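You operate a simulated robot arm through the tools that you are given. There is no shell and no other tool. Be economical: measure what you need, move in short steps, check, and stop when the job is done.

The job below is to be done with a simulated two-armed robot. You get a single attempt, and the scene is never put back.

JOB
Switch the black rocker switch on. Put the 16 lead from the top of the short teal bench on the shelf under the short teal bench and the 10 lead on the top of the long teal bench. Fetch the white setting card from the top of the long teal bench and set it on the shelf under the long teal bench. The order is free.

The check looks at the end state, three seconds after you hand in, the way a careful person would. Anything else that was tipped, shoved, dropped, spilled or broken makes it a failure.

ROBOT AND FRAMES
Two 7-joint arms with fingered hands on one trunk, on a base that drives. Base frame: it is fixed to the floor where the robot stands at the start and does not move with it; the origin is under the middle of the robot, x ahead of it, y to its left, z up. Lengths are in m, angles in degrees, forces in N, time in s.
The left shoulder is at the start at [0.07, 0.172, 1.352], the right one opposite. Places, roughly: black rocker switch [0.7, 0, 0.8]; lead [1.25, -2, 0.75]; setting card [3, 0.25, 0.75]; shelf under the long teal bench [2.7, 0, 0.2]; shelf under the short teal bench [1.2, -1.7, 0.2]; top of the long teal bench [2.9, 0, 0.8]. Payload 5 kg a hand.
Tool frame (each hand has its own): the origin (TCP) lies between the finger pads and is the grasp point; the fingertips stand 0.043 m ahead of it; z points along the fingers, y is the line along which they close. The gripper opens to 0.144 m. The gripper's body begins 0.05 m behind the TCP. The gripper is a hand of 5 fingers: y runs from the thumb to the fingers, the wrist lies at [-0.021, -0.124, -0.221] in the tool frame.
Orientation is that of the tool frame in the base frame, as a unit quaternion [x, y, z, w]. With the fingers straight down and the wrist toward the robot, the tool's x, y and z point along [0, 1, 0], [1, 0, 0] and [0, 0, -1] of the base frame.

CONTROLS
- The arms move only by the tool nudge_tool. It takes "left_targets", "right_targets" or both (then of equal length, played together; a hand with none holds still); each is text: rows parted by semicolons, each of 6 numbers parted by spaces: the shift along the tool's x, y, z in cm, then the turn, a rotation vector about the tool's x, y, z in degrees. In form: tx ty tz rx ry rz; .... A call has 1 to 8 rows; each row shifts and turns the commanded pose from where the row before left it, along the tool's axes as they then stand. Rows are played at 5 a second. More than 0.05 m and 8.6 degrees between two rows, and nothing of the call is played. Where a pose cannot be reached the arm comes as near as it can. A force on the tool above 40 N (or 10 N above the force at the start of the call, whichever is more), or a blocked arm, ends the call early, and 0.2 s more pass. In this call time passes only in rows, and 0.2 s behind the last. The reply holds the time, the measured pose of the TCP, the force on the tool along the base axes, the opening and the grip force, in the units named above and with some noise, with the torque about the TCP (base axes, N m) and any sound that the robot's microphone picked up, and new pictures: "views" is both (left out), scene, wrist or none (wrist: the cameras of the hands that moved).
- Cameras (640 x 400 px; columns grow to the right, rows downward): "scene" is now at [0.1312, -0.004, 1.5694]; the picture's right is [-0.03, -1.00, 0.00], its down [-0.72, 0.02, -0.70] and it looks along [0.70, -0.02, -0.72] (base axes); focal length 284 px, centre (320, 200). "left" rides on the left gripper at [-0.086, -0.108, -0.168] in its tool frame; the picture's right is [-0.80, -0.28, 0.53], its down [0.54, -0.73, 0.42] and it looks along [0.27, 0.63, 0.73] (tool axes); focal length 275 px, centre (320, 200). "right" rides on the right gripper at [0.086, -0.108, -0.168] in its tool frame; the picture's right is [-0.80, 0.28, -0.53], its down [-0.54, -0.73, 0.42] and it looks along [-0.27, 0.63, 0.73] (tool axes); focal length 275 px, centre (320, 200). There is no depth. A picture from a camera that has moved, and an enlarged one, comes with that camera's place and axes in the base frame and with its lens.
- lift_body(by): slides the trunk up (or, below 0, down) by that many m; the arms and the scene camera ride with it, the base frame stays. It gives what a move gives, with no picture.
- drive_base(legs): drives the robot by 1 to 6 legs, each [ahead, left, turn to the left] in m, m and degrees, along the robot's own axes; the way and the turn of a leg run together, so that a leg with both is an arc; at most 1.5 m and 180 degrees a leg. The arms and the cameras ride along, it lands a little off, and it stops where it bumps. It gives what a move gives, and a new picture of the scene camera.
- curl_fingers(index, middle, ring, little, thumb_bend, thumb_turn, hand): sets how far each is bent, from 0 (flat) to 1 (curled in); at 0.3 the hand is open as for a grip, at 0.7 the pads meet at the TCP. One left out holds its place. A second passes; each finger stops where it meets its share of the squeeze, and holds until it gets a number again. It is the only way to open and close the hand. It gives what a move gives, with no picture; readings hold the bend of each and the force on index, middle, ring, little, thumb and palm. thumb_turn goes from beside the hand (0) to across from the fingers (1), as for a grip.
- head_to(pan, tilt): turns the head with the scene camera to pan (to the left, within 86 degrees either way) and tilt (down, from -29 to 69), counted from straight ahead of the robot. It gives what a move gives, and a new picture of the scene camera.
- zoom(camera, box): a new picture of the part [left, top, right, bottom] of that camera's present view, enlarged. It takes no simulated time.
- close_job(): hands the job in; it is judged then, once.

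Go step by step. Nothing tells you exact positions but the pictures and the camera data: compare them with the known pose of the tool, close in by small moves and look again before you grip or let go. The budget is 165 turns and 260 pictures, counting those below and the enlarged ones. Unless the task says otherwise, let go and move clear before handing in.

The tools are called after "Call:" as name(argument=value, ...) on one line, values as JSON. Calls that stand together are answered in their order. nudge_tool: Moves the arms, as the interface text tells. Its arguments: {"type":"object","properties":{"left_targets":{"type":"string"},"right_targets":{"type":"string"},"views":{"type":"string","enum":["both","scene","wrist","none"]}},"required":[]} The other tools are called the same way: lift_body (by) slides the trunk up or down; curl_fingers (index, middle, ring, little, thumb_bend, thumb_turn, hand) moves the fingers one by one; drive_base (legs) drives the base; head_to (pan, tilt) turns the head that bears the scene camera; zoom (camera, box) takes an enlarged picture of a part of a camera's view; close_job () hands the job in.

At the start:

```text
clock: 0.0
left_tcp_pos: [0.7475, 0.3034, 1.1657]
left_tcp_rot: [0.707, 0.707, 0.0, 0.0]
left_contact_force: [0.0, -0.2, -0.6]
left_ft_torque: [0.02, 0.01, 0.02]
left_gripper_width: 0.1435
left_grasp_force: 0.0
left_shape: jaw
left_bend: [0.3, 0.3, 0.3, 0.3, 0.3, 0.98]
left_finger forces: [0.0, 0.1, 0.0, 0.0, 0.0, 0.0]
right_tcp_pos: [0.8072, -0.3121, 1.0871]
right_tcp_rot: [0.707, 0.707, 0.0, 0.0]
right_contact_force: [-0.6, 1.0, 0.3]
right_ft_torque: [-0.02, 0.01, 0.02]
right_gripper_width: 0.1435
right_grasp_force: 0.1
right_shape: jaw
right_bend: [0.3, 0.3, 0.3, 0.3, 0.3, 0.98]
right_finger forces: [0.0, 0.0, 0.1, 0.1, 0.0, 0.0]
trunk travel left (down, up): [-0.45, 0.49]
robot x, y, heading: [0.0012, 0.0023, 0.0]
head pan, tilt: [-1.7, 45.8]
```

scene: 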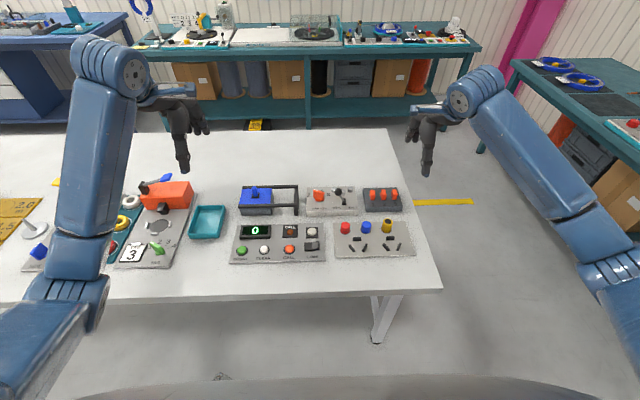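
right: 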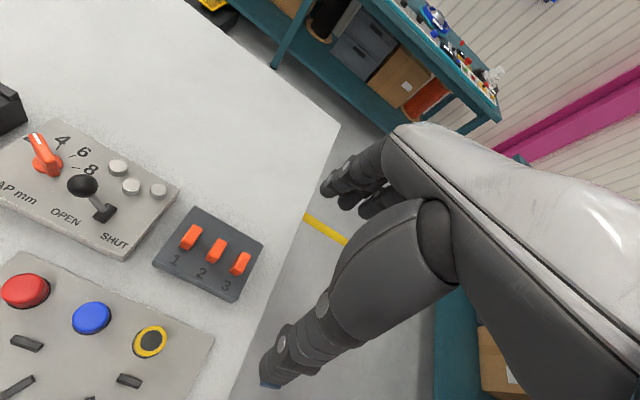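
left: 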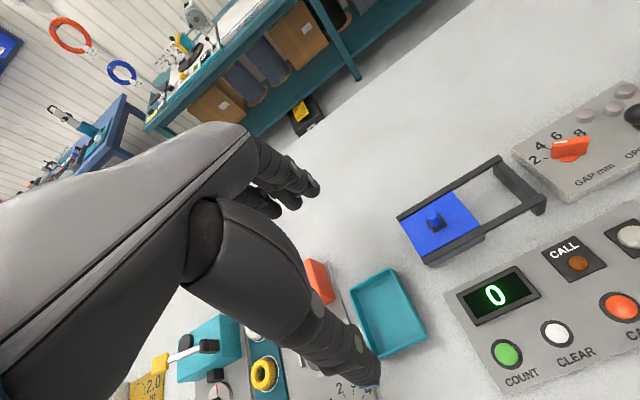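

I see the white table with panels ahead, the long teal bench behind it and the short teal bench at the right. First I enlarge the panels to find the black rocker.

Call:
zoom(camera="scene", box=[220, 170, 430, 280])

Call:
zoom(camera="scene", box=[130, 0, 490, 130])

Call:
zoom(camera="scene", box=[500, 40, 640, 200])

```text
3.05 times, centred on (325, 225) of scene
camera zoom: at [0.1312, -0.004, 1.5694], right [-0.03, -1.0, 0.0], down [-0.72, 0.02, -0.7], along [0.7, -0.02, -0.72], focal length 864 px, centre (305, 124)
```

zoom: 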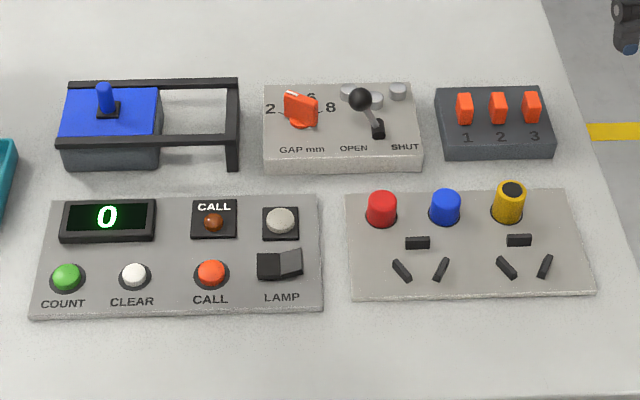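

```text
1.78 times, centred on (310, 65) of scene
camera zoom: at [0.1312, -0.004, 1.5694], right [-0.03, -1.0, 0.0], down [-0.72, 0.02, -0.7], along [0.7, -0.02, -0.72], focal length 504 px, centre (338, 440)
```

zoom: 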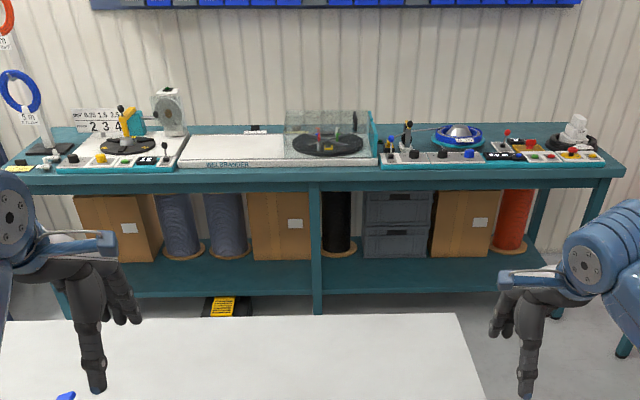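

```text
2.50 times, centred on (570, 120) of scene
camera zoom: at [0.1312, -0.004, 1.5694], right [-0.03, -1.0, 0.0], down [-0.72, 0.02, -0.7], along [0.7, -0.02, -0.72], focal length 709 px, centre (-305, 400)
```

zoom: 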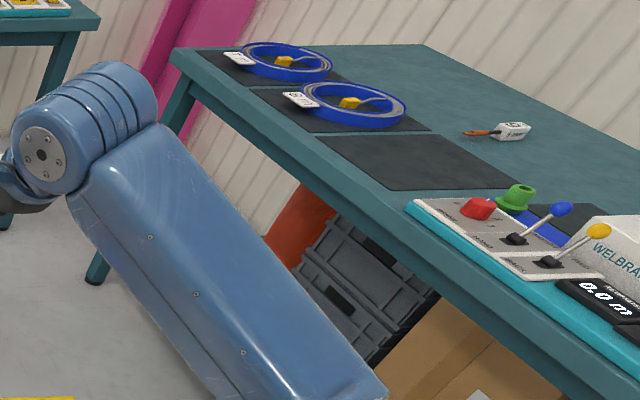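

The black rocker is the LAMP switch near (0.63, 0.0), with its lamp just above. I enlarge it to see its tilt.

Call:
zoom(camera="scene", box=[296, 232, 328, 272])

Call:
zoom(camera="left", box=[520, 200, 640, 400])

```text
10.00 times, centred on (312, 252) of scene
camera zoom: at [0.1312, -0.004, 1.5694], right [-0.03, -1.0, 0.0], down [-0.72, 0.02, -0.7], along [0.7, -0.02, -0.72], focal length 2837 px, centre (400, -320)
```

zoom: 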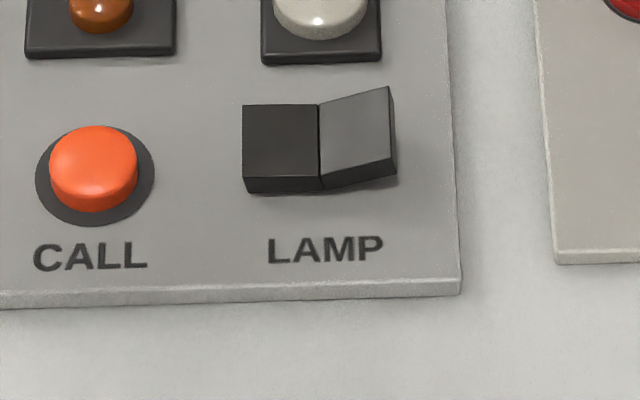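

```text
2.00 times, centred on (580, 300) of left
camera zoom: at [0.6387, 0.2178, 1.3339], right [-0.28, -0.8, -0.53], down [-0.73, 0.54, -0.42], along [0.63, 0.27, -0.73], focal length 551 px, centre (-200, 0)
```

zoom: 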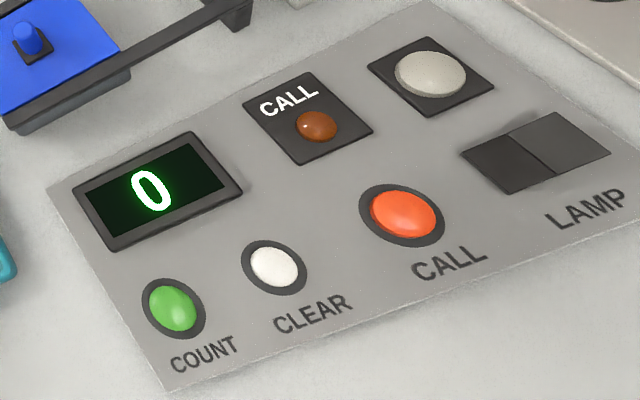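

The rocker's right half stands raised near (0.655, -0.005, 0.825), so that is the half to press. I shape the right hand into a pointing index.

Call:
curl_fingers(hand="right", index=0.2, middle=1, ring=1, little=1, thumb_bend=0.9, thumb_turn=0.3)

Call:
nudge_tool(right_targets="4 0 0 0 0 0; 4 0 0 0 0 0; 4 0 0 0 0 0; 4 0 0 0 0 0; 3 0 0 0 0 0")

```text
clock: 1.0
left_tcp_pos: [0.7474, 0.304, 1.1663]
left_tcp_rot: [0.707, 0.707, 0.0, 0.0]
left_contact_force: [0.3, -0.4, 0.0]
left_ft_torque: [-0.03, 0.0, -0.01]
left_gripper_width: 0.1434
left_grasp_force: 0.0
left_shape: jaw
left_bend: [0.3, 0.3, 0.3, 0.3, 0.3, 0.98]
left_finger forces: [0.0, 0.0, 0.0, 0.0, 0.0, 0.0]
right_tcp_pos: [0.8072, -0.3116, 1.0874]
right_tcp_rot: [0.707, 0.707, 0.001, 0.0]
right_contact_force: [0.7, -0.9, -0.9]
right_ft_torque: [0.02, 0.01, -0.01]
right_gripper_width: 0.0817
right_grasp_force: 0.0
right_shape: fingers
right_bend: [0.2, 1.0, 1.0, 1.0, 0.9, 0.31]
right_finger forces: [0.0, 0.1, 0.0, 0.0, 0.0, 0.0]
trunk travel left (down, up): [-0.45, 0.49]
robot x, y, heading: [-0.0019, -0.0029, -0.1]
head pan, tilt: [-1.7, 45.8]
```

```text
clock: 2.2
left_tcp_pos: [0.7477, 0.3054, 1.1664]
left_tcp_rot: [0.707, 0.707, 0.0, 0.0]
left_contact_force: [0.1, 0.0, 0.9]
left_ft_torque: [0.0, -0.01, 0.01]
left_gripper_width: 0.1438
left_grasp_force: 0.1
left_shape: jaw
left_bend: [0.3, 0.3, 0.3, 0.3, 0.3, 0.98]
left_finger forces: [0.0, 0.0, 0.0, 0.1, 0.0, 0.0]
right_tcp_pos: [0.8068, -0.1223, 1.0883]
right_tcp_rot: [0.708, 0.707, -0.001, 0.0]
right_contact_force: [-0.6, 0.7, -0.5]
right_ft_torque: [-0.04, -0.01, 0.02]
right_gripper_width: 0.0817
right_grasp_force: 0.1
right_shape: fingers
right_bend: [0.2, 1.0, 1.0, 1.0, 0.9, 0.31]
right_finger forces: [0.1, 0.0, 0.0, 0.1, 0.0, 0.0]
trunk travel left (down, up): [-0.45, 0.49]
robot x, y, heading: [-0.0016, -0.0017, 0.0]
head pan, tilt: [-1.7, 45.8]
camera scene: at [0.1313, -0.0027, 1.5694], right [-0.03, -1.0, 0.0], down [-0.72, 0.02, -0.7], along [0.7, -0.02, -0.72], focal length 284 px, centre (320, 200)
camera right: at [0.6976, -0.0369, 1.2563], right [0.28, -0.8, 0.54], down [-0.73, -0.54, -0.42], along [0.63, -0.27, -0.73], focal length 275 px, centre (320, 200)
```

scene: 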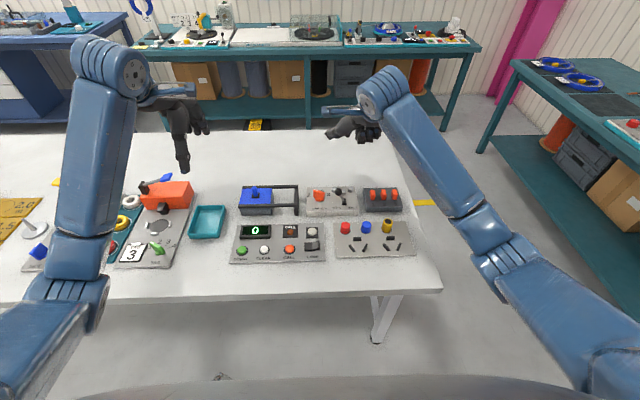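
right: 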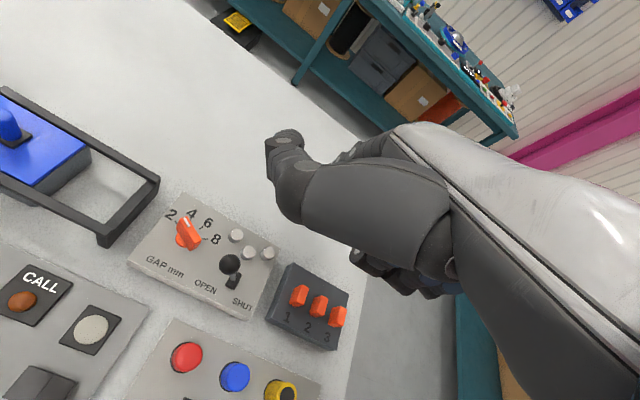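

The hand's shape is unclear in this picture; I enlarge it.

Call:
zoom(camera="right", box=[240, 100, 500, 320])

Call:
zoom(camera="scene", box=[310, 60, 430, 150])

```text
1.82 times, centred on (370, 210) of right
camera zoom: at [0.6976, -0.0369, 1.2563], right [0.28, -0.8, 0.54], down [-0.73, -0.54, -0.42], along [0.63, -0.27, -0.73], focal length 500 px, centre (229, 182)
```

zoom: 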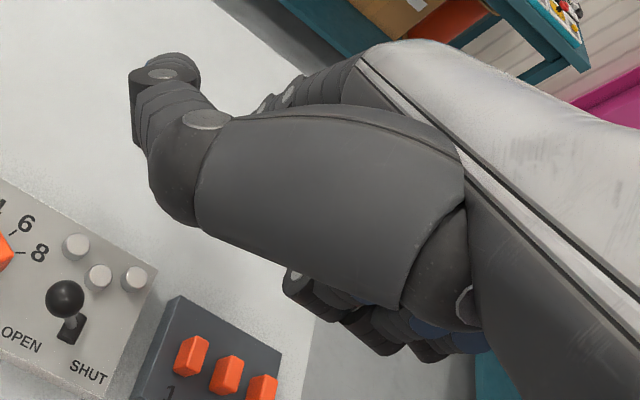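

```text
4.44 times, centred on (370, 105) of scene
camera zoom: at [0.1313, -0.0027, 1.5694], right [-0.03, -1.0, 0.0], down [-0.72, 0.02, -0.7], along [0.7, -0.02, -0.72], focal length 1261 px, centre (98, 622)
```

zoom: 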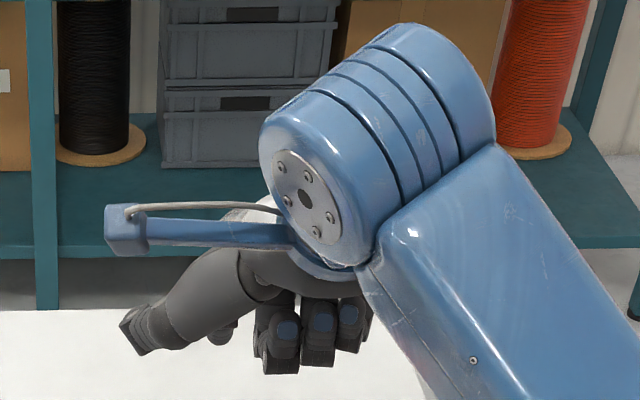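

The thumb sticks out left and the index is hidden behind. I bend the index a bit more, bring the hand nearer and look again.

Call:
curl_fingers(hand="right", index=0.4, thumb_turn=0, thumb_bend=0.3)

Call:
nudge_tool(right_targets="3 -4 0 0 0 0; 3 -4 0 0 0 0; 0 -4 0 0 0 0; 0 -3 2 0 0 0")

Call:
zoom(camera="scene", box=[240, 60, 420, 260])

```text
clock: 3.2
left_tcp_pos: [0.7474, 0.3039, 1.1649]
left_tcp_rot: [0.707, 0.707, 0.0, 0.0]
left_contact_force: [0.1, -0.5, 0.1]
left_ft_torque: [0.01, -0.02, 0.01]
left_gripper_width: 0.1436
left_grasp_force: 0.0
left_shape: jaw
left_bend: [0.3, 0.3, 0.3, 0.3, 0.3, 0.98]
left_finger forces: [0.1, 0.0, 0.0, 0.0, 0.0, 0.0]
right_tcp_pos: [0.8059, -0.123, 1.0862]
right_tcp_rot: [0.707, 0.707, 0.0, 0.0]
right_contact_force: [0.1, 0.0, 0.0]
right_ft_torque: [0.0, 0.01, 0.0]
right_gripper_width: 0.2
right_grasp_force: 0.1
right_shape: fingers
right_bend: [0.4, 1.0, 1.0, 1.0, 0.3, 0.0]
right_finger forces: [0.0, 0.0, 0.0, 0.0, 0.0, 0.0]
trunk travel left (down, up): [-0.45, 0.49]
robot x, y, heading: [0.0001, -0.0023, -0.2]
head pan, tilt: [-1.7, 45.8]
```

```text
clock: 4.2
left_tcp_pos: [0.7464, 0.3042, 1.1668]
left_tcp_rot: [0.707, 0.708, 0.0, 0.0]
left_contact_force: [0.1, 1.3, 0.2]
left_ft_torque: [-0.03, 0.01, 0.02]
left_gripper_width: 0.1434
left_grasp_force: 0.1
left_shape: jaw
left_bend: [0.3, 0.3, 0.3, 0.3, 0.3, 0.98]
left_finger forces: [0.1, 0.0, 0.0, 0.0, 0.1, 0.1]
right_tcp_pos: [0.6568, -0.0623, 1.0667]
right_tcp_rot: [0.707, 0.707, 0.001, 0.0]
right_contact_force: [-0.2, 0.6, 0.6]
right_ft_torque: [-0.03, 0.01, 0.06]
right_gripper_width: 0.2002
right_grasp_force: 0.1
right_shape: fingers
right_bend: [0.4, 1.0, 1.0, 1.0, 0.3, 0.0]
right_finger forces: [0.1, 0.0, 0.1, 0.1, 0.1, 0.0]
trunk travel left (down, up): [-0.45, 0.49]
robot x, y, heading: [-0.0023, 0.0009, -0.2]
head pan, tilt: [-1.7, 45.8]
camera scene: at [0.13, -0.0037, 1.5696], right [-0.03, -1.0, 0.0], down [-0.72, 0.02, -0.7], along [0.7, -0.02, -0.72], focal length 284 px, centre (320, 200)
camera right: at [0.5472, 0.0232, 1.2359], right [0.28, -0.8, 0.53], down [-0.73, -0.54, -0.42], along [0.63, -0.27, -0.73], focal length 275 px, centre (320, 200)
```

scene: 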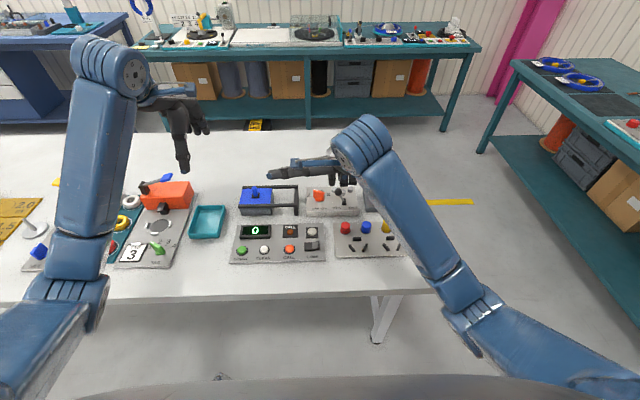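
right: 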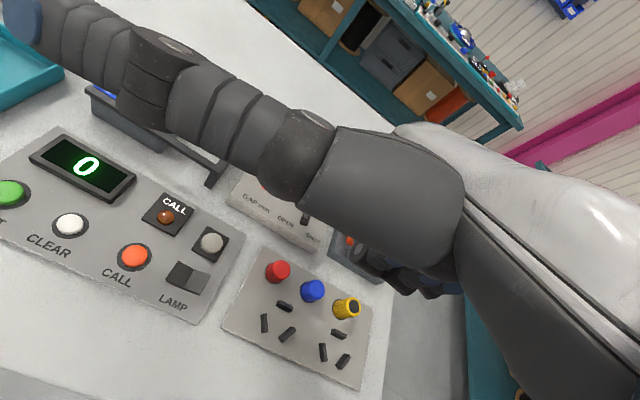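

```text
2.00 times, centred on (330, 160) of scene
camera zoom: at [0.13, -0.0037, 1.5696], right [-0.03, -1.0, 0.0], down [-0.72, 0.02, -0.7], along [0.7, -0.02, -0.72], focal length 567 px, centre (300, 280)
```

zoom: 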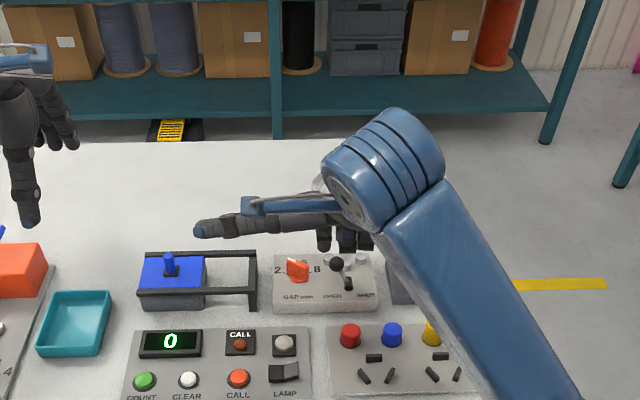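

Only the thumb is easy to see, and turned across it points straight down on the near side. I curl all fingers away and use the thumb as the pusher.

Call:
curl_fingers(hand="right", index=1, thumb_turn=1, thumb_bend=0.3)

Call:
nudge_tool(right_targets="1 0 3 0 0 0; 1 0 3 0 0 0")

Call:
zoom(camera="scene", box=[260, 130, 420, 280])

```text
clock: 5.2
left_tcp_pos: [0.747, 0.3036, 1.1667]
left_tcp_rot: [0.707, 0.707, 0.0, 0.0]
left_contact_force: [-0.3, 0.9, -0.8]
left_ft_torque: [-0.01, 0.0, -0.01]
left_gripper_width: 0.1436
left_grasp_force: 0.1
left_shape: jaw
left_bend: [0.3, 0.3, 0.3, 0.3, 0.3, 0.98]
left_finger forces: [0.0, 0.0, 0.0, 0.1, 0.1, 0.1]
right_tcp_pos: [0.6567, -0.062, 1.0673]
right_tcp_rot: [0.707, 0.707, 0.0, 0.0]
right_contact_force: [0.4, -0.1, -0.6]
right_ft_torque: [0.01, 0.02, 0.02]
right_gripper_width: 0.0986
right_grasp_force: 0.0
right_shape: fingers
right_bend: [1.0, 1.0, 1.0, 1.0, 0.3, 0.97]
right_finger forces: [0.0, 0.0, 0.0, 0.1, 0.0, 0.1]
trunk travel left (down, up): [-0.45, 0.49]
robot x, y, heading: [0.0016, -0.0011, -0.1]
head pan, tilt: [-1.7, 45.8]
```

```text
clock: 5.8
left_tcp_pos: [0.7479, 0.3035, 1.1664]
left_tcp_rot: [0.707, 0.707, 0.001, 0.001]
left_contact_force: [-0.7, 0.4, -0.4]
left_ft_torque: [0.0, 0.01, 0.02]
left_gripper_width: 0.1436
left_grasp_force: 0.1
left_shape: jaw
left_bend: [0.3, 0.3, 0.3, 0.3, 0.3, 0.98]
left_finger forces: [0.0, 0.0, 0.0, 0.1, 0.1, 0.0]
right_tcp_pos: [0.6582, -0.043, 1.0066]
right_tcp_rot: [0.707, 0.707, 0.0, 0.001]
right_contact_force: [0.8, 0.0, -0.1]
right_ft_torque: [-0.05, 0.0, 0.01]
right_gripper_width: 0.0984
right_grasp_force: 0.0
right_shape: fingers
right_bend: [1.0, 1.0, 1.0, 1.0, 0.3, 0.97]
right_finger forces: [0.1, 0.0, 0.1, 0.0, 0.0, 0.1]
trunk travel left (down, up): [-0.45, 0.49]
robot x, y, heading: [0.0025, -0.0014, -0.1]
head pan, tilt: [-1.7, 45.8]
camera scene: at [0.1311, -0.0034, 1.5695], right [-0.03, -1.0, 0.0], down [-0.72, 0.02, -0.7], along [0.7, -0.02, -0.72], focal length 284 px, centre (320, 200)
camera right: at [0.5498, 0.0433, 1.1768], right [0.28, -0.8, 0.53], down [-0.73, -0.54, -0.42], along [0.63, -0.27, -0.73], focal length 275 px, centre (320, 200)
```

scene: 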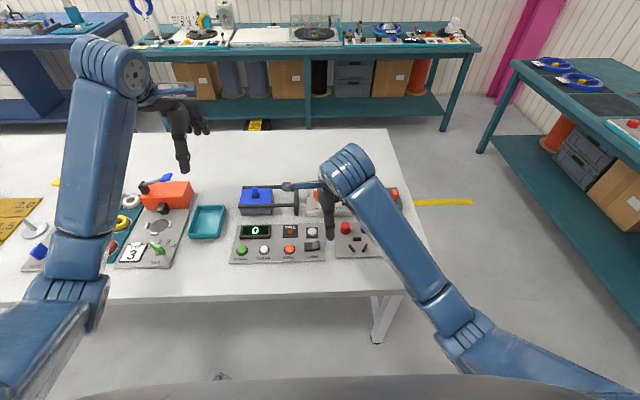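
right: 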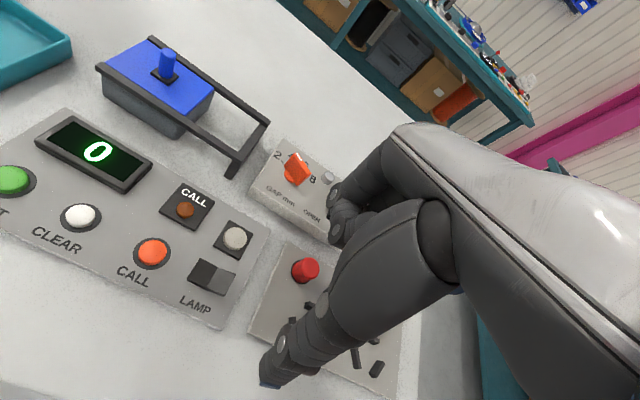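

```text
2.67 times, centred on (340, 205) of scene
camera zoom: at [0.1311, -0.0034, 1.5695], right [-0.03, -1.0, 0.0], down [-0.72, 0.02, -0.7], along [0.7, -0.02, -0.72], focal length 756 px, centre (267, 187)
```

zoom: 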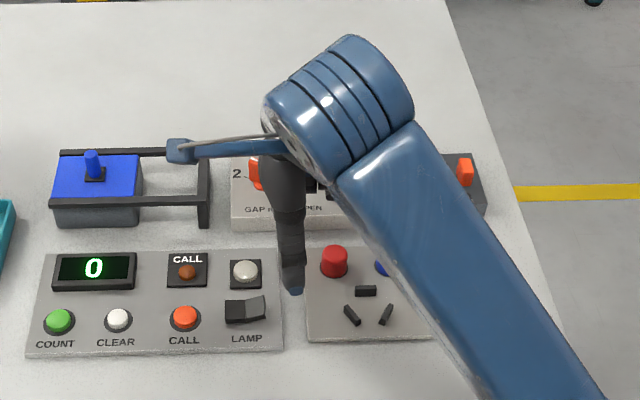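

The thumb tip is near (0.566, -0.042, 0.972). I shift it over the rocker and tilt the hand so the thumb leads and the fingers stay clear of the gap lever behind.

Call:
nudge_tool(right_targets="1.5 3.4 0 0 0 0; 1.8 3.4 0 0 0 0; 0 0 2 -8.3 0 0; 0 0 0 -8.3 0 0; 0 0 0 -8.3 0 0")

Call:
zoom(camera="scene", box=[260, 180, 380, 270])

```text
clock: 7.0
left_tcp_pos: [0.7473, 0.3051, 1.1655]
left_tcp_rot: [0.707, 0.707, 0.0, 0.0]
left_contact_force: [0.9, 0.4, 0.4]
left_ft_torque: [0.02, -0.05, 0.03]
left_gripper_width: 0.1436
left_grasp_force: 0.0
left_shape: jaw
left_bend: [0.3, 0.3, 0.3, 0.3, 0.3, 0.98]
left_finger forces: [0.1, 0.0, 0.0, 0.0, 0.1, 0.1]
right_tcp_pos: [0.7249, -0.0081, 0.9901]
right_tcp_rot: [0.691, 0.69, 0.152, 0.153]
right_contact_force: [0.8, -0.2, 0.8]
right_ft_torque: [0.0, 0.01, 0.0]
right_gripper_width: 0.0986
right_grasp_force: 0.1
right_shape: fingers
right_bend: [1.0, 1.0, 1.0, 1.0, 0.3, 0.97]
right_finger forces: [0.1, 0.1, 0.0, 0.1, 0.1, 0.0]
trunk travel left (down, up): [-0.45, 0.49]
robot x, y, heading: [-0.0022, -0.0004, 0.2]
head pan, tilt: [-1.7, 45.8]
camera scene: at [0.1306, -0.0035, 1.5695], right [-0.03, -1.0, 0.0], down [-0.72, 0.02, -0.7], along [0.7, -0.02, -0.72], focal length 284 px, centre (320, 200)
camera right: at [0.5562, 0.0768, 1.0963], right [0.03, -0.8, 0.6], down [-0.48, -0.54, -0.69], along [0.88, -0.27, -0.4], focal length 275 px, centre (320, 200)
```

scene: 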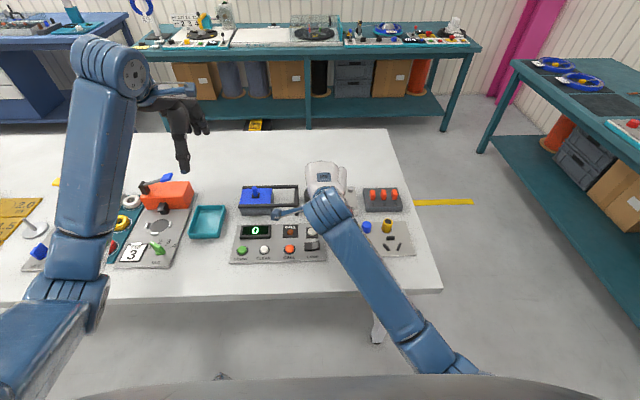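
right: 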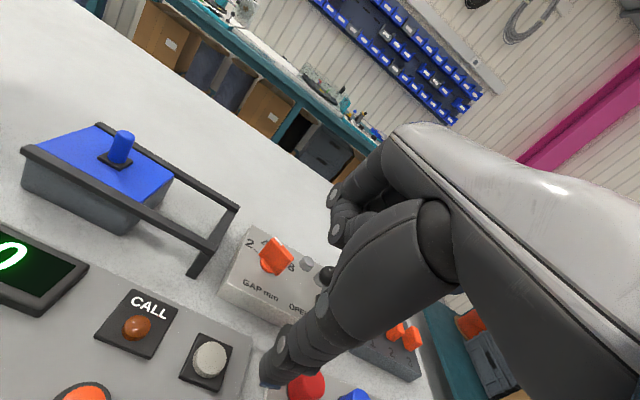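

```text
4.44 times, centred on (320, 225) of scene
camera zoom: at [0.1306, -0.0035, 1.5695], right [-0.03, -1.0, 0.0], down [-0.72, 0.02, -0.7], along [0.7, -0.02, -0.72], focal length 1261 px, centre (320, 89)
```

zoom: 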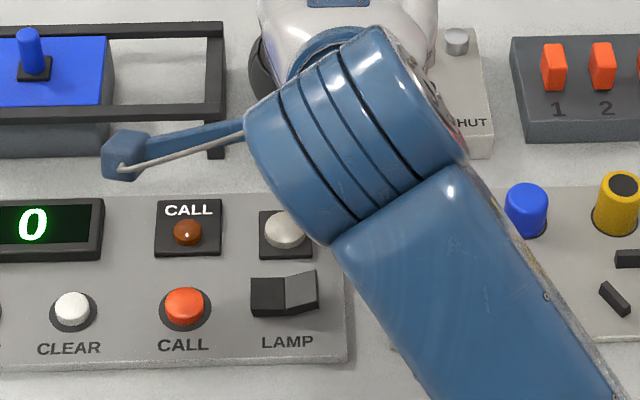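

The thumb tip computes to (0.656, -0.008, 0.92), right over the raised half. I lower straight down 7 cm.

Call:
nudge_tool(right_targets="0 -1.48 3.17 0 0 0; 0 -1.48 3.17 0 0 0")

Call:
zoom(camera="scene", box=[260, 190, 380, 270])

```text
clock: 7.6
left_tcp_pos: [0.7469, 0.303, 1.1669]
left_tcp_rot: [0.707, 0.707, 0.0, 0.0]
left_contact_force: [0.6, 0.3, 0.3]
left_ft_torque: [-0.03, -0.01, 0.0]
left_gripper_width: 0.1435
left_grasp_force: 0.1
left_shape: jaw
left_bend: [0.3, 0.3, 0.3, 0.3, 0.3, 0.98]
left_finger forces: [0.0, 0.1, 0.1, 0.0, 0.1, 0.0]
right_tcp_pos: [0.7267, -0.0105, 0.918]
right_tcp_rot: [0.69, 0.69, 0.153, 0.154]
right_contact_force: [0.2, -0.5, -0.1]
right_ft_torque: [0.03, 0.03, -0.01]
right_gripper_width: 0.0986
right_grasp_force: 0.2
right_shape: fingers
right_bend: [1.0, 1.0, 1.0, 1.0, 0.3, 0.97]
right_finger forces: [0.0, 0.0, 0.0, 0.1, 0.0, 0.0]
trunk travel left (down, up): [-0.45, 0.49]
robot x, y, heading: [0.0011, 0.0014, 0.0]
head pan, tilt: [-1.7, 45.8]
camera scene: at [0.1308, -0.0037, 1.5695], right [-0.03, -1.0, 0.0], down [-0.72, 0.02, -0.7], along [0.7, -0.02, -0.72], focal length 284 px, centre (320, 200)
camera right: at [0.5569, 0.0749, 1.0258], right [0.03, -0.8, 0.6], down [-0.48, -0.54, -0.69], along [0.88, -0.27, -0.4], focal length 275 px, centre (320, 200)
```

scene: 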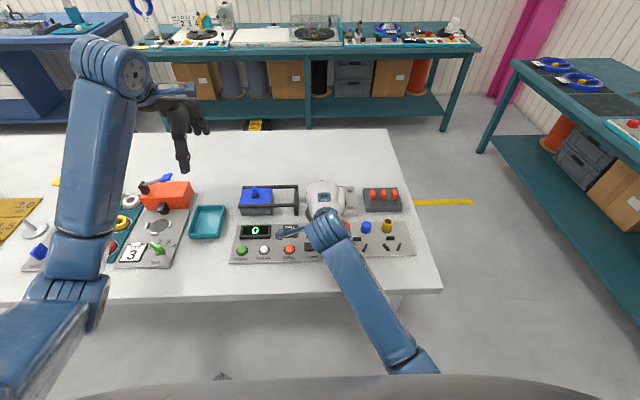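
right: 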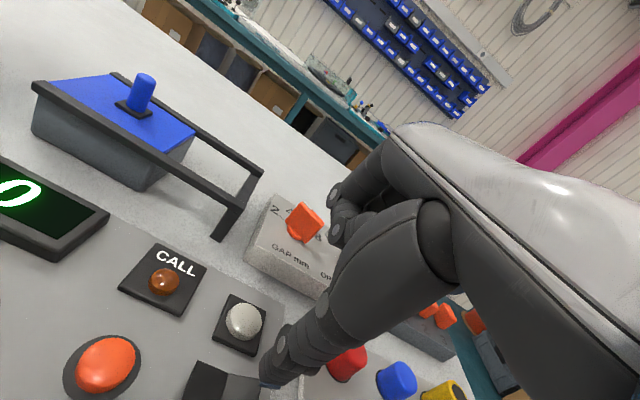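

```text
5.00 times, centred on (320, 230) of scene
camera zoom: at [0.1308, -0.0037, 1.5695], right [-0.03, -1.0, 0.0], down [-0.72, 0.02, -0.7], along [0.7, -0.02, -0.72], focal length 1418 px, centre (320, 50)
```

zoom: 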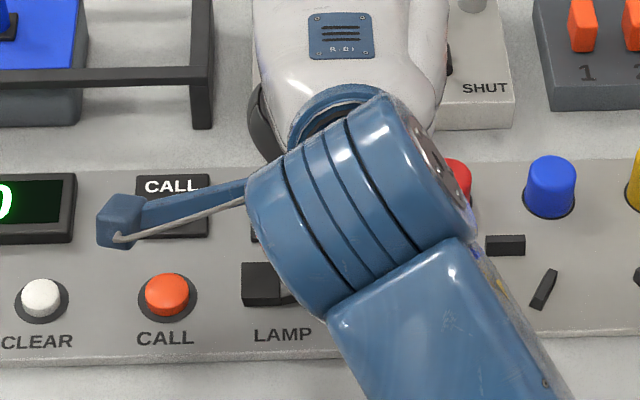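

The tip is about 2-3 cm above the rocker's right half and will land on it. I go down in small steps.

Call:
nudge_tool(right_targets="0 -0.42 0.91 0 0 0; 0 -0.21 0.45 0 0 0; 0 -0.21 0.45 0 0 0; 0 -0.21 0.45 0 0 0", views="wrist")

```text
clock: 8.6
left_tcp_pos: [0.7447, 0.3052, 1.1689]
left_tcp_rot: [0.707, 0.707, 0.001, 0.001]
left_contact_force: [-0.4, 0.6, 0.2]
left_ft_torque: [0.01, -0.01, 0.0]
left_gripper_width: 0.1433
left_grasp_force: 0.1
left_shape: jaw
left_bend: [0.3, 0.3, 0.3, 0.3, 0.3, 0.98]
left_finger forces: [0.0, 0.0, 0.0, 0.1, 0.0, 0.1]
right_tcp_pos: [0.7248, -0.0103, 0.8971]
right_tcp_rot: [0.689, 0.691, 0.156, 0.154]
right_contact_force: [-0.9, 0.1, 23.9]
right_ft_torque: [0.13, 1.61, 0.0]
right_gripper_width: 0.0985
right_grasp_force: 11.6
right_shape: fingers
right_bend: [1.0, 1.0, 1.0, 1.0, 0.3, 0.98]
right_finger forces: [0.1, 0.1, 0.1, 0.0, 23.3, 0.0]
trunk travel left (down, up): [-0.45, 0.49]
robot x, y, heading: [-0.0027, -0.0003, -0.2]
head pan, tilt: [-1.7, 45.8]
camera right: at [0.5547, 0.0755, 1.0035], right [0.03, -0.8, 0.6], down [-0.47, -0.54, -0.69], along [0.88, -0.27, -0.39], focal length 275 px, centre (320, 200)
```

right: 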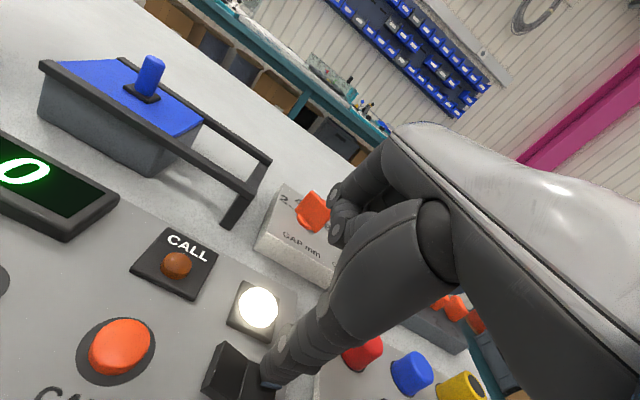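

The lamp is lit; the rocker has flipped. I rise back up and check it stays on.

Call:
nudge_tool(right_targets="0 1.7 -3.63 0 0 0; 0 1.7 -3.63 0 0 0; 0 1.7 -3.63 0 0 0; 0 0 -4 8.3 0 0; 0 0 -4 8.3 0 0; 0 0 -2 8.3 0 0")

Call:
curl_fingers(hand="right", index=0.3, middle=0.3, ring=0.3, little=0.3)

Call:
head_to(pan=-60, tilt=25)

```text
clock: 9.8
left_tcp_pos: [0.7472, 0.3037, 1.1656]
left_tcp_rot: [0.707, 0.707, 0.0, -0.001]
left_contact_force: [-0.6, 0.8, 0.0]
left_ft_torque: [-0.02, 0.04, 0.01]
left_gripper_width: 0.1434
left_grasp_force: 0.1
left_shape: jaw
left_bend: [0.3, 0.3, 0.3, 0.3, 0.3, 0.98]
left_finger forces: [0.1, 0.0, 0.1, 0.0, 0.0, 0.0]
right_tcp_pos: [0.7106, -0.0956, 1.0345]
right_tcp_rot: [0.716, 0.687, 0.006, 0.124]
right_contact_force: [0.9, 0.0, 0.7]
right_ft_torque: [-0.03, 0.05, -0.02]
right_gripper_width: 0.099
right_grasp_force: 0.1
right_shape: fingers
right_bend: [1.0, 1.0, 1.0, 1.0, 0.3, 0.98]
right_finger forces: [0.1, 0.1, 0.0, 0.1, 0.0, 0.0]
trunk travel left (down, up): [-0.45, 0.49]
robot x, y, heading: [0.0028, 0.0023, 0.1]
head pan, tilt: [-1.7, 45.8]
stopped in row 5 (right hand): the arm was blocked; the commanded pose is now the measured one
camera scene: at [0.1321, -0.0035, 1.5692], right [-0.03, -1.0, 0.0], down [-0.72, 0.02, -0.7], along [0.7, -0.02, -0.72], focal length 284 px, centre (320, 200)
camera right: at [0.5789, 0.019, 1.1646], right [0.14, -0.7, 0.7], down [-0.67, -0.59, -0.46], along [0.73, -0.4, -0.55], focal length 275 px, centre (320, 200)
```

scene: 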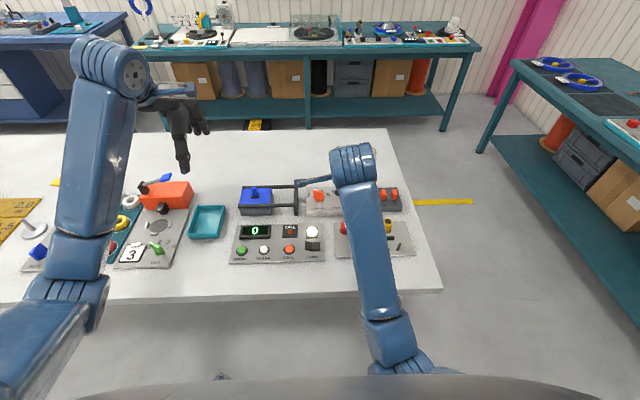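
right: 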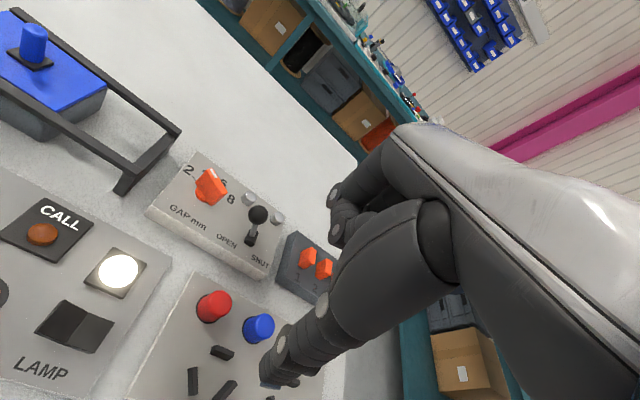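

```text
clock: 10.8
left_tcp_pos: [0.7478, 0.3024, 1.1655]
left_tcp_rot: [0.708, 0.707, 0.0, 0.0]
left_contact_force: [0.1, 0.0, -0.2]
left_ft_torque: [0.01, -0.02, -0.02]
left_gripper_width: 0.1436
left_grasp_force: 0.0
left_shape: jaw
left_bend: [0.3, 0.3, 0.3, 0.3, 0.3, 0.98]
left_finger forces: [0.0, 0.0, 0.1, 0.0, 0.0, 0.0]
right_tcp_pos: [0.7109, -0.0956, 1.0361]
right_tcp_rot: [0.716, 0.687, 0.008, 0.124]
right_contact_force: [0.6, -0.5, -0.7]
right_ft_torque: [0.03, -0.03, -0.01]
right_gripper_width: 0.1497
right_grasp_force: 0.1
right_shape: fingers
right_bend: [0.3, 0.3, 0.3, 0.3, 0.3, 0.98]
right_finger forces: [0.1, 0.0, 0.0, 0.0, 0.0, 0.0]
trunk travel left (down, up): [-0.45, 0.49]
robot x, y, heading: [-0.0033, -0.0002, -0.3]
head pan, tilt: [-1.7, 45.8]
```

```text
clock: 12.1
left_tcp_pos: [0.7481, 0.3036, 1.1665]
left_tcp_rot: [0.707, 0.707, 0.0, 0.0]
left_contact_force: [0.5, -0.2, 0.0]
left_ft_torque: [0.0, -0.01, -0.02]
left_gripper_width: 0.1436
left_grasp_force: 0.0
left_shape: jaw
left_bend: [0.3, 0.3, 0.3, 0.3, 0.3, 0.98]
left_finger forces: [0.0, 0.0, 0.1, 0.0, 0.0, 0.0]
right_tcp_pos: [0.7103, -0.0967, 1.0367]
right_tcp_rot: [0.717, 0.686, 0.008, 0.125]
right_contact_force: [0.6, -0.1, -0.2]
right_ft_torque: [0.03, 0.0, -0.04]
right_gripper_width: 0.1497
right_grasp_force: 0.1
right_shape: fingers
right_bend: [0.3, 0.3, 0.3, 0.3, 0.3, 0.98]
right_finger forces: [0.0, 0.0, 0.1, 0.1, 0.0, 0.0]
trunk travel left (down, up): [-0.45, 0.49]
robot x, y, heading: [-0.0013, 0.0015, -0.3]
head pan, tilt: [-60.0, 25.0]
camera scene: at [0.0966, -0.0815, 1.6012], right [-0.87, -0.5, 0.0], down [-0.21, 0.37, -0.91], along [0.45, -0.78, -0.42], focal length 284 px, centre (320, 200)
```

scene: 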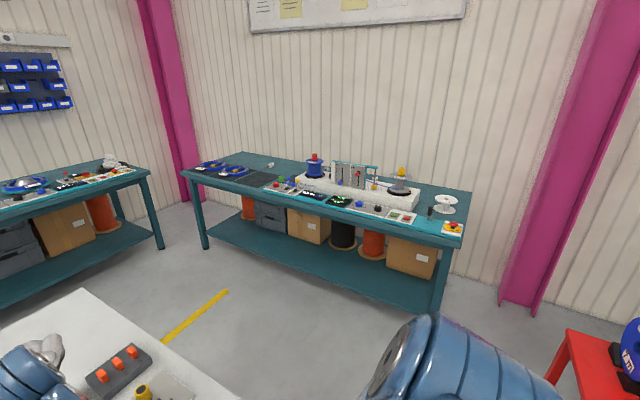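

The lamp stays on. I enlarge the short teal bench to see the leads and their tags.

Call:
zoom(camera="scene", box=[180, 140, 320, 220])

Call:
zoom(camera="scene", box=[180, 140, 480, 320])

```text
4.57 times, centred on (250, 180) of scene
camera zoom: at [0.0966, -0.0815, 1.6012], right [-0.87, -0.5, 0.0], down [-0.21, 0.37, -0.91], along [0.45, -0.78, -0.42], focal length 1297 px, centre (640, 291)
```

zoom: 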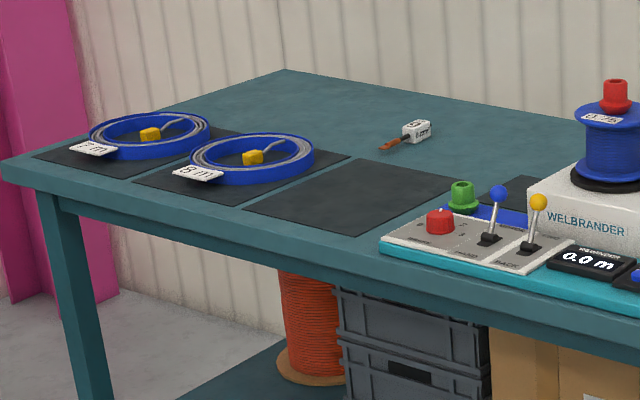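

```text
2.13 times, centred on (330, 230) of scene
camera zoom: at [0.0966, -0.0815, 1.6012], right [-0.87, -0.5, 0.0], down [-0.21, 0.37, -0.91], along [0.45, -0.78, -0.42], focal length 605 px, centre (299, 136)
```

zoom: 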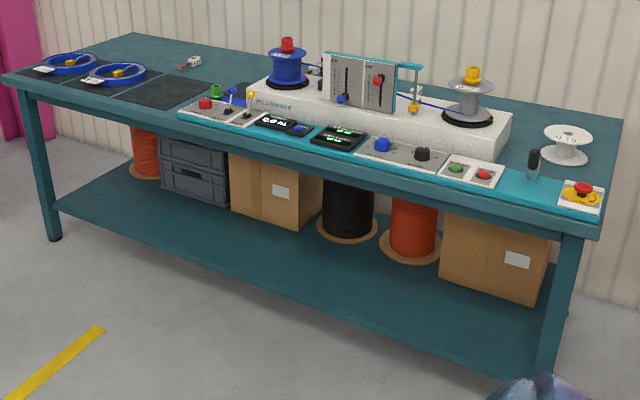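

The rocker is done. The two coiled leads with tags lie at the far end of the short bench, near (2.1, -1.66) and (1.85, -1.67). I raise the trunk to clear things, turn right and go round the table.

Call:
lift_body(by=0.2)

Call:
drive_base(legs=[[0, 0, -90], [0.85, 0, 0]])

Call:
head_to(pan=50, tilt=30)

```text
clock: 14.2
left_tcp_pos: [0.7477, 0.3033, 1.3658]
left_tcp_rot: [0.707, 0.707, 0.0, 0.001]
left_contact_force: [-0.1, 0.1, 0.0]
left_ft_torque: [0.0, 0.01, 0.01]
left_gripper_width: 0.1436
left_grasp_force: 0.2
left_shape: jaw
left_bend: [0.3, 0.3, 0.3, 0.3, 0.3, 0.98]
left_finger forces: [0.1, 0.0, 0.0, 0.1, 0.1, 0.0]
right_tcp_pos: [0.7106, -0.0962, 1.2355]
right_tcp_rot: [0.717, 0.685, 0.007, 0.125]
right_contact_force: [-0.1, -0.1, 0.4]
right_ft_torque: [0.0, 0.01, 0.01]
right_gripper_width: 0.1497
right_grasp_force: 0.1
right_shape: fingers
right_bend: [0.3, 0.3, 0.3, 0.3, 0.3, 0.98]
right_finger forces: [0.0, 0.1, 0.0, 0.0, 0.0, 0.0]
trunk travel left (down, up): [-0.65, 0.29]
robot x, y, heading: [-0.0009, 0.0011, 0.1]
head pan, tilt: [-60.0, 25.0]
```

```text
clock: 22.6
left_tcp_pos: [0.2852, -1.6061, 1.3657]
left_tcp_rot: [1.0, -0.021, 0.0, -0.001]
left_contact_force: [0.6, 0.0, 0.1]
left_ft_torque: [0.01, 0.04, 0.03]
left_gripper_width: 0.1439
left_grasp_force: 0.0
left_shape: jaw
left_bend: [0.3, 0.3, 0.3, 0.3, 0.3, 0.97]
left_finger forces: [0.0, 0.0, 0.0, 0.0, 0.0, 0.0]
right_tcp_pos: [-0.1121, -1.5533, 1.2373]
right_tcp_rot: [0.991, -0.042, -0.085, 0.092]
right_contact_force: [1.1, -0.2, -0.9]
right_ft_torque: [-0.02, 0.05, -0.01]
right_gripper_width: 0.1495
right_grasp_force: 0.1
right_shape: fingers
right_bend: [0.3, 0.3, 0.3, 0.3, 0.3, 0.98]
right_finger forces: [0.1, 0.0, 0.1, 0.1, 0.0, 0.0]
trunk travel left (down, up): [-0.65, 0.29]
robot x, y, heading: [0.0155, -0.8464, -92.3]
head pan, tilt: [-60.0, 25.0]
camera scene: at [-0.0694, -0.9416, 1.8013], right [-0.46, 0.89, 0.0], down [0.37, 0.2, -0.91], along [-0.8, -0.42, -0.42], focal length 284 px, centre (320, 200)
```

scene: 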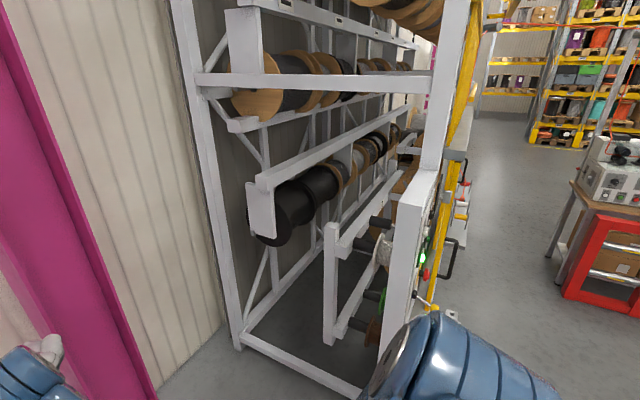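

```text
clock: 24.5
left_tcp_pos: [0.286, -1.6066, 1.3663]
left_tcp_rot: [1.0, -0.021, 0.0, 0.0]
left_contact_force: [0.9, -0.2, -0.8]
left_ft_torque: [0.0, 0.01, -0.01]
left_gripper_width: 0.1443
left_grasp_force: 0.0
left_shape: jaw
left_bend: [0.3, 0.3, 0.3, 0.3, 0.3, 0.97]
left_finger forces: [0.0, 0.1, 0.0, 0.0, 0.0, 0.0]
right_tcp_pos: [-0.1125, -1.5533, 1.2358]
right_tcp_rot: [0.991, -0.042, -0.085, 0.092]
right_contact_force: [-0.4, -0.8, 0.1]
right_ft_torque: [0.01, 0.02, 0.02]
right_gripper_width: 0.1496
right_grasp_force: 0.0
right_shape: fingers
right_bend: [0.3, 0.3, 0.3, 0.3, 0.3, 0.98]
right_finger forces: [0.0, 0.0, 0.0, 0.1, 0.1, 0.1]
trunk travel left (down, up): [-0.65, 0.29]
robot x, y, heading: [0.0099, -0.8467, -92.4]
head pan, tilt: [50.0, 30.0]
camera scene: at [0.0787, -0.9596, 1.7932], right [-0.68, -0.74, 0.0], down [-0.37, 0.34, -0.87], along [0.64, -0.58, -0.5], focal length 284 px, centre (320, 200)
```

scene: 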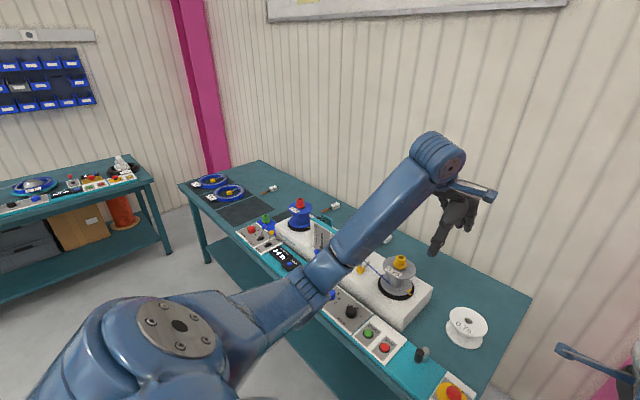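

I see several small tagged items behind the winder as well as the two coils. I enlarge them.

Call:
zoom(camera="scene", box=[180, 160, 300, 235])

Call:
zoom(camera="scene", box=[250, 175, 410, 275])

```text
5.33 times, centred on (240, 198) of scene
camera zoom: at [0.0787, -0.9596, 1.7932], right [-0.68, -0.74, 0.0], down [-0.37, 0.34, -0.87], along [0.64, -0.58, -0.5], focal length 1513 px, centre (747, 213)
```

zoom: 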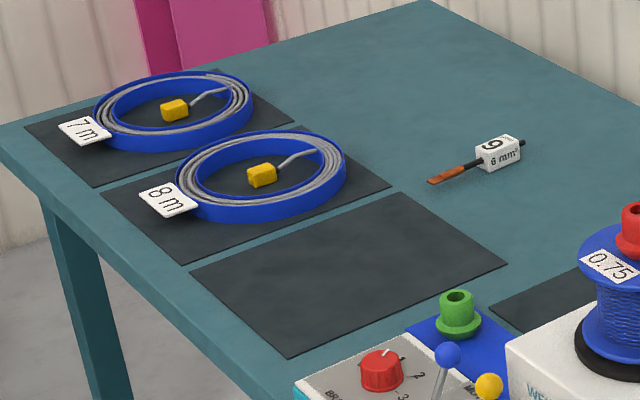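

```text
4.00 times, centred on (330, 225) of scene
camera zoom: at [0.0787, -0.9596, 1.7932], right [-0.68, -0.74, 0.0], down [-0.37, 0.34, -0.87], along [0.64, -0.58, -0.5], focal length 1135 px, centre (280, 100)
```

zoom: 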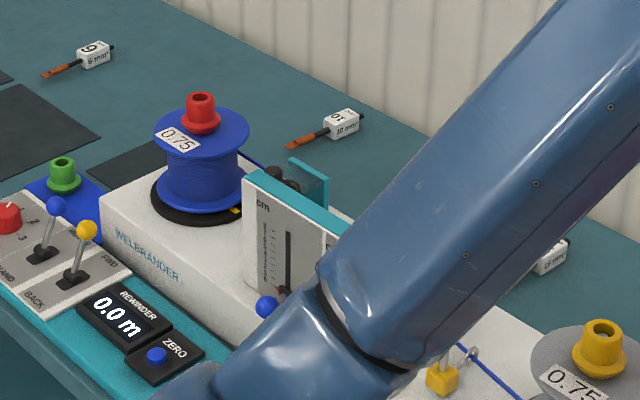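

The leads are short pieces with labelled blocks: "10" near (1.24, -2.15) and "16" near (0.78, -2.13), at the back of the short bench behind the winder. I move left along the bench and look straight on.

Call:
drive_base(legs=[[0, 1.0, 2.3]])

Call:
head_to(pan=0, tilt=45)

```text
clock: 29.7
left_tcp_pos: [1.3317, -1.6038, 1.3668]
left_tcp_rot: [1.0, 0.006, -0.001, 0.0]
left_contact_force: [0.1, 0.3, -0.4]
left_ft_torque: [0.0, -0.01, -0.04]
left_gripper_width: 0.1439
left_grasp_force: 0.0
left_shape: jaw
left_bend: [0.3, 0.3, 0.3, 0.3, 0.3, 0.97]
left_finger forces: [0.1, 0.0, 0.1, 0.0, 0.1, 0.0]
right_tcp_pos: [0.9308, -1.5736, 1.2374]
right_tcp_rot: [0.992, -0.014, -0.082, 0.094]
right_contact_force: [-0.2, -0.1, 0.1]
right_ft_torque: [0.0, -0.03, -0.01]
right_gripper_width: 0.1496
right_grasp_force: 0.0
right_shape: fingers
right_bend: [0.3, 0.3, 0.3, 0.3, 0.3, 0.98]
right_finger forces: [0.1, 0.1, 0.0, 0.0, 0.1, 0.1]
trunk travel left (down, up): [-0.65, 0.29]
robot x, y, heading: [1.0178, -0.8646, -89.4]
head pan, tilt: [50.0, 30.0]
camera scene: at [1.0881, -0.9705, 1.7933], right [-0.63, -0.77, 0.0], down [-0.39, 0.32, -0.87], along [0.67, -0.55, -0.5], focal length 284 px, centre (320, 200)
```

scene: 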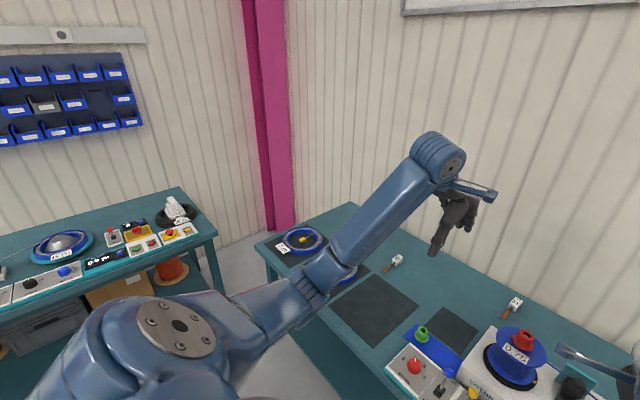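

```text
clock: 30.9
left_tcp_pos: [1.331, -1.605, 1.367]
left_tcp_rot: [1.0, 0.006, 0.0, 0.0]
left_contact_force: [0.7, -0.9, -0.3]
left_ft_torque: [-0.02, 0.0, -0.01]
left_gripper_width: 0.144
left_grasp_force: 0.0
left_shape: jaw
left_bend: [0.3, 0.3, 0.3, 0.3, 0.3, 0.97]
left_finger forces: [0.0, 0.0, 0.0, 0.0, 0.1, 0.0]
right_tcp_pos: [0.9311, -1.5728, 1.2373]
right_tcp_rot: [0.992, -0.014, -0.082, 0.095]
right_contact_force: [0.3, -0.4, -0.4]
right_ft_torque: [0.03, 0.02, 0.01]
right_gripper_width: 0.1495
right_grasp_force: 0.0
right_shape: fingers
right_bend: [0.3, 0.3, 0.3, 0.3, 0.3, 0.98]
right_finger forces: [0.1, 0.1, 0.0, 0.0, 0.0, 0.0]
trunk travel left (down, up): [-0.65, 0.29]
robot x, y, heading: [1.0181, -0.8598, -89.4]
head pan, tilt: [0.0, 45.0]
camera scene: at [1.0199, -0.9946, 1.7706], right [-1.0, -0.01, 0.0], down [-0.01, 0.71, -0.71], along [0.01, -0.71, -0.71], focal length 284 px, centre (320, 200)
```

scene: 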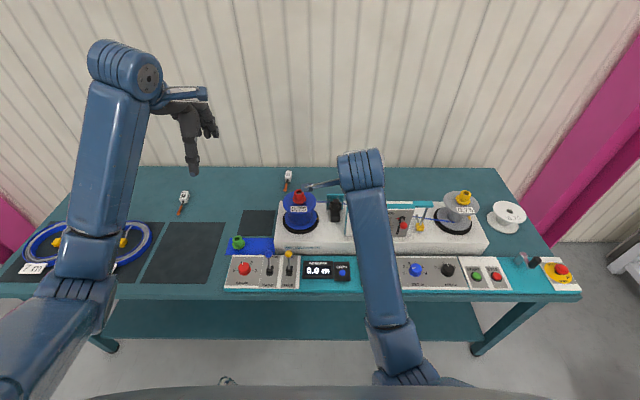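

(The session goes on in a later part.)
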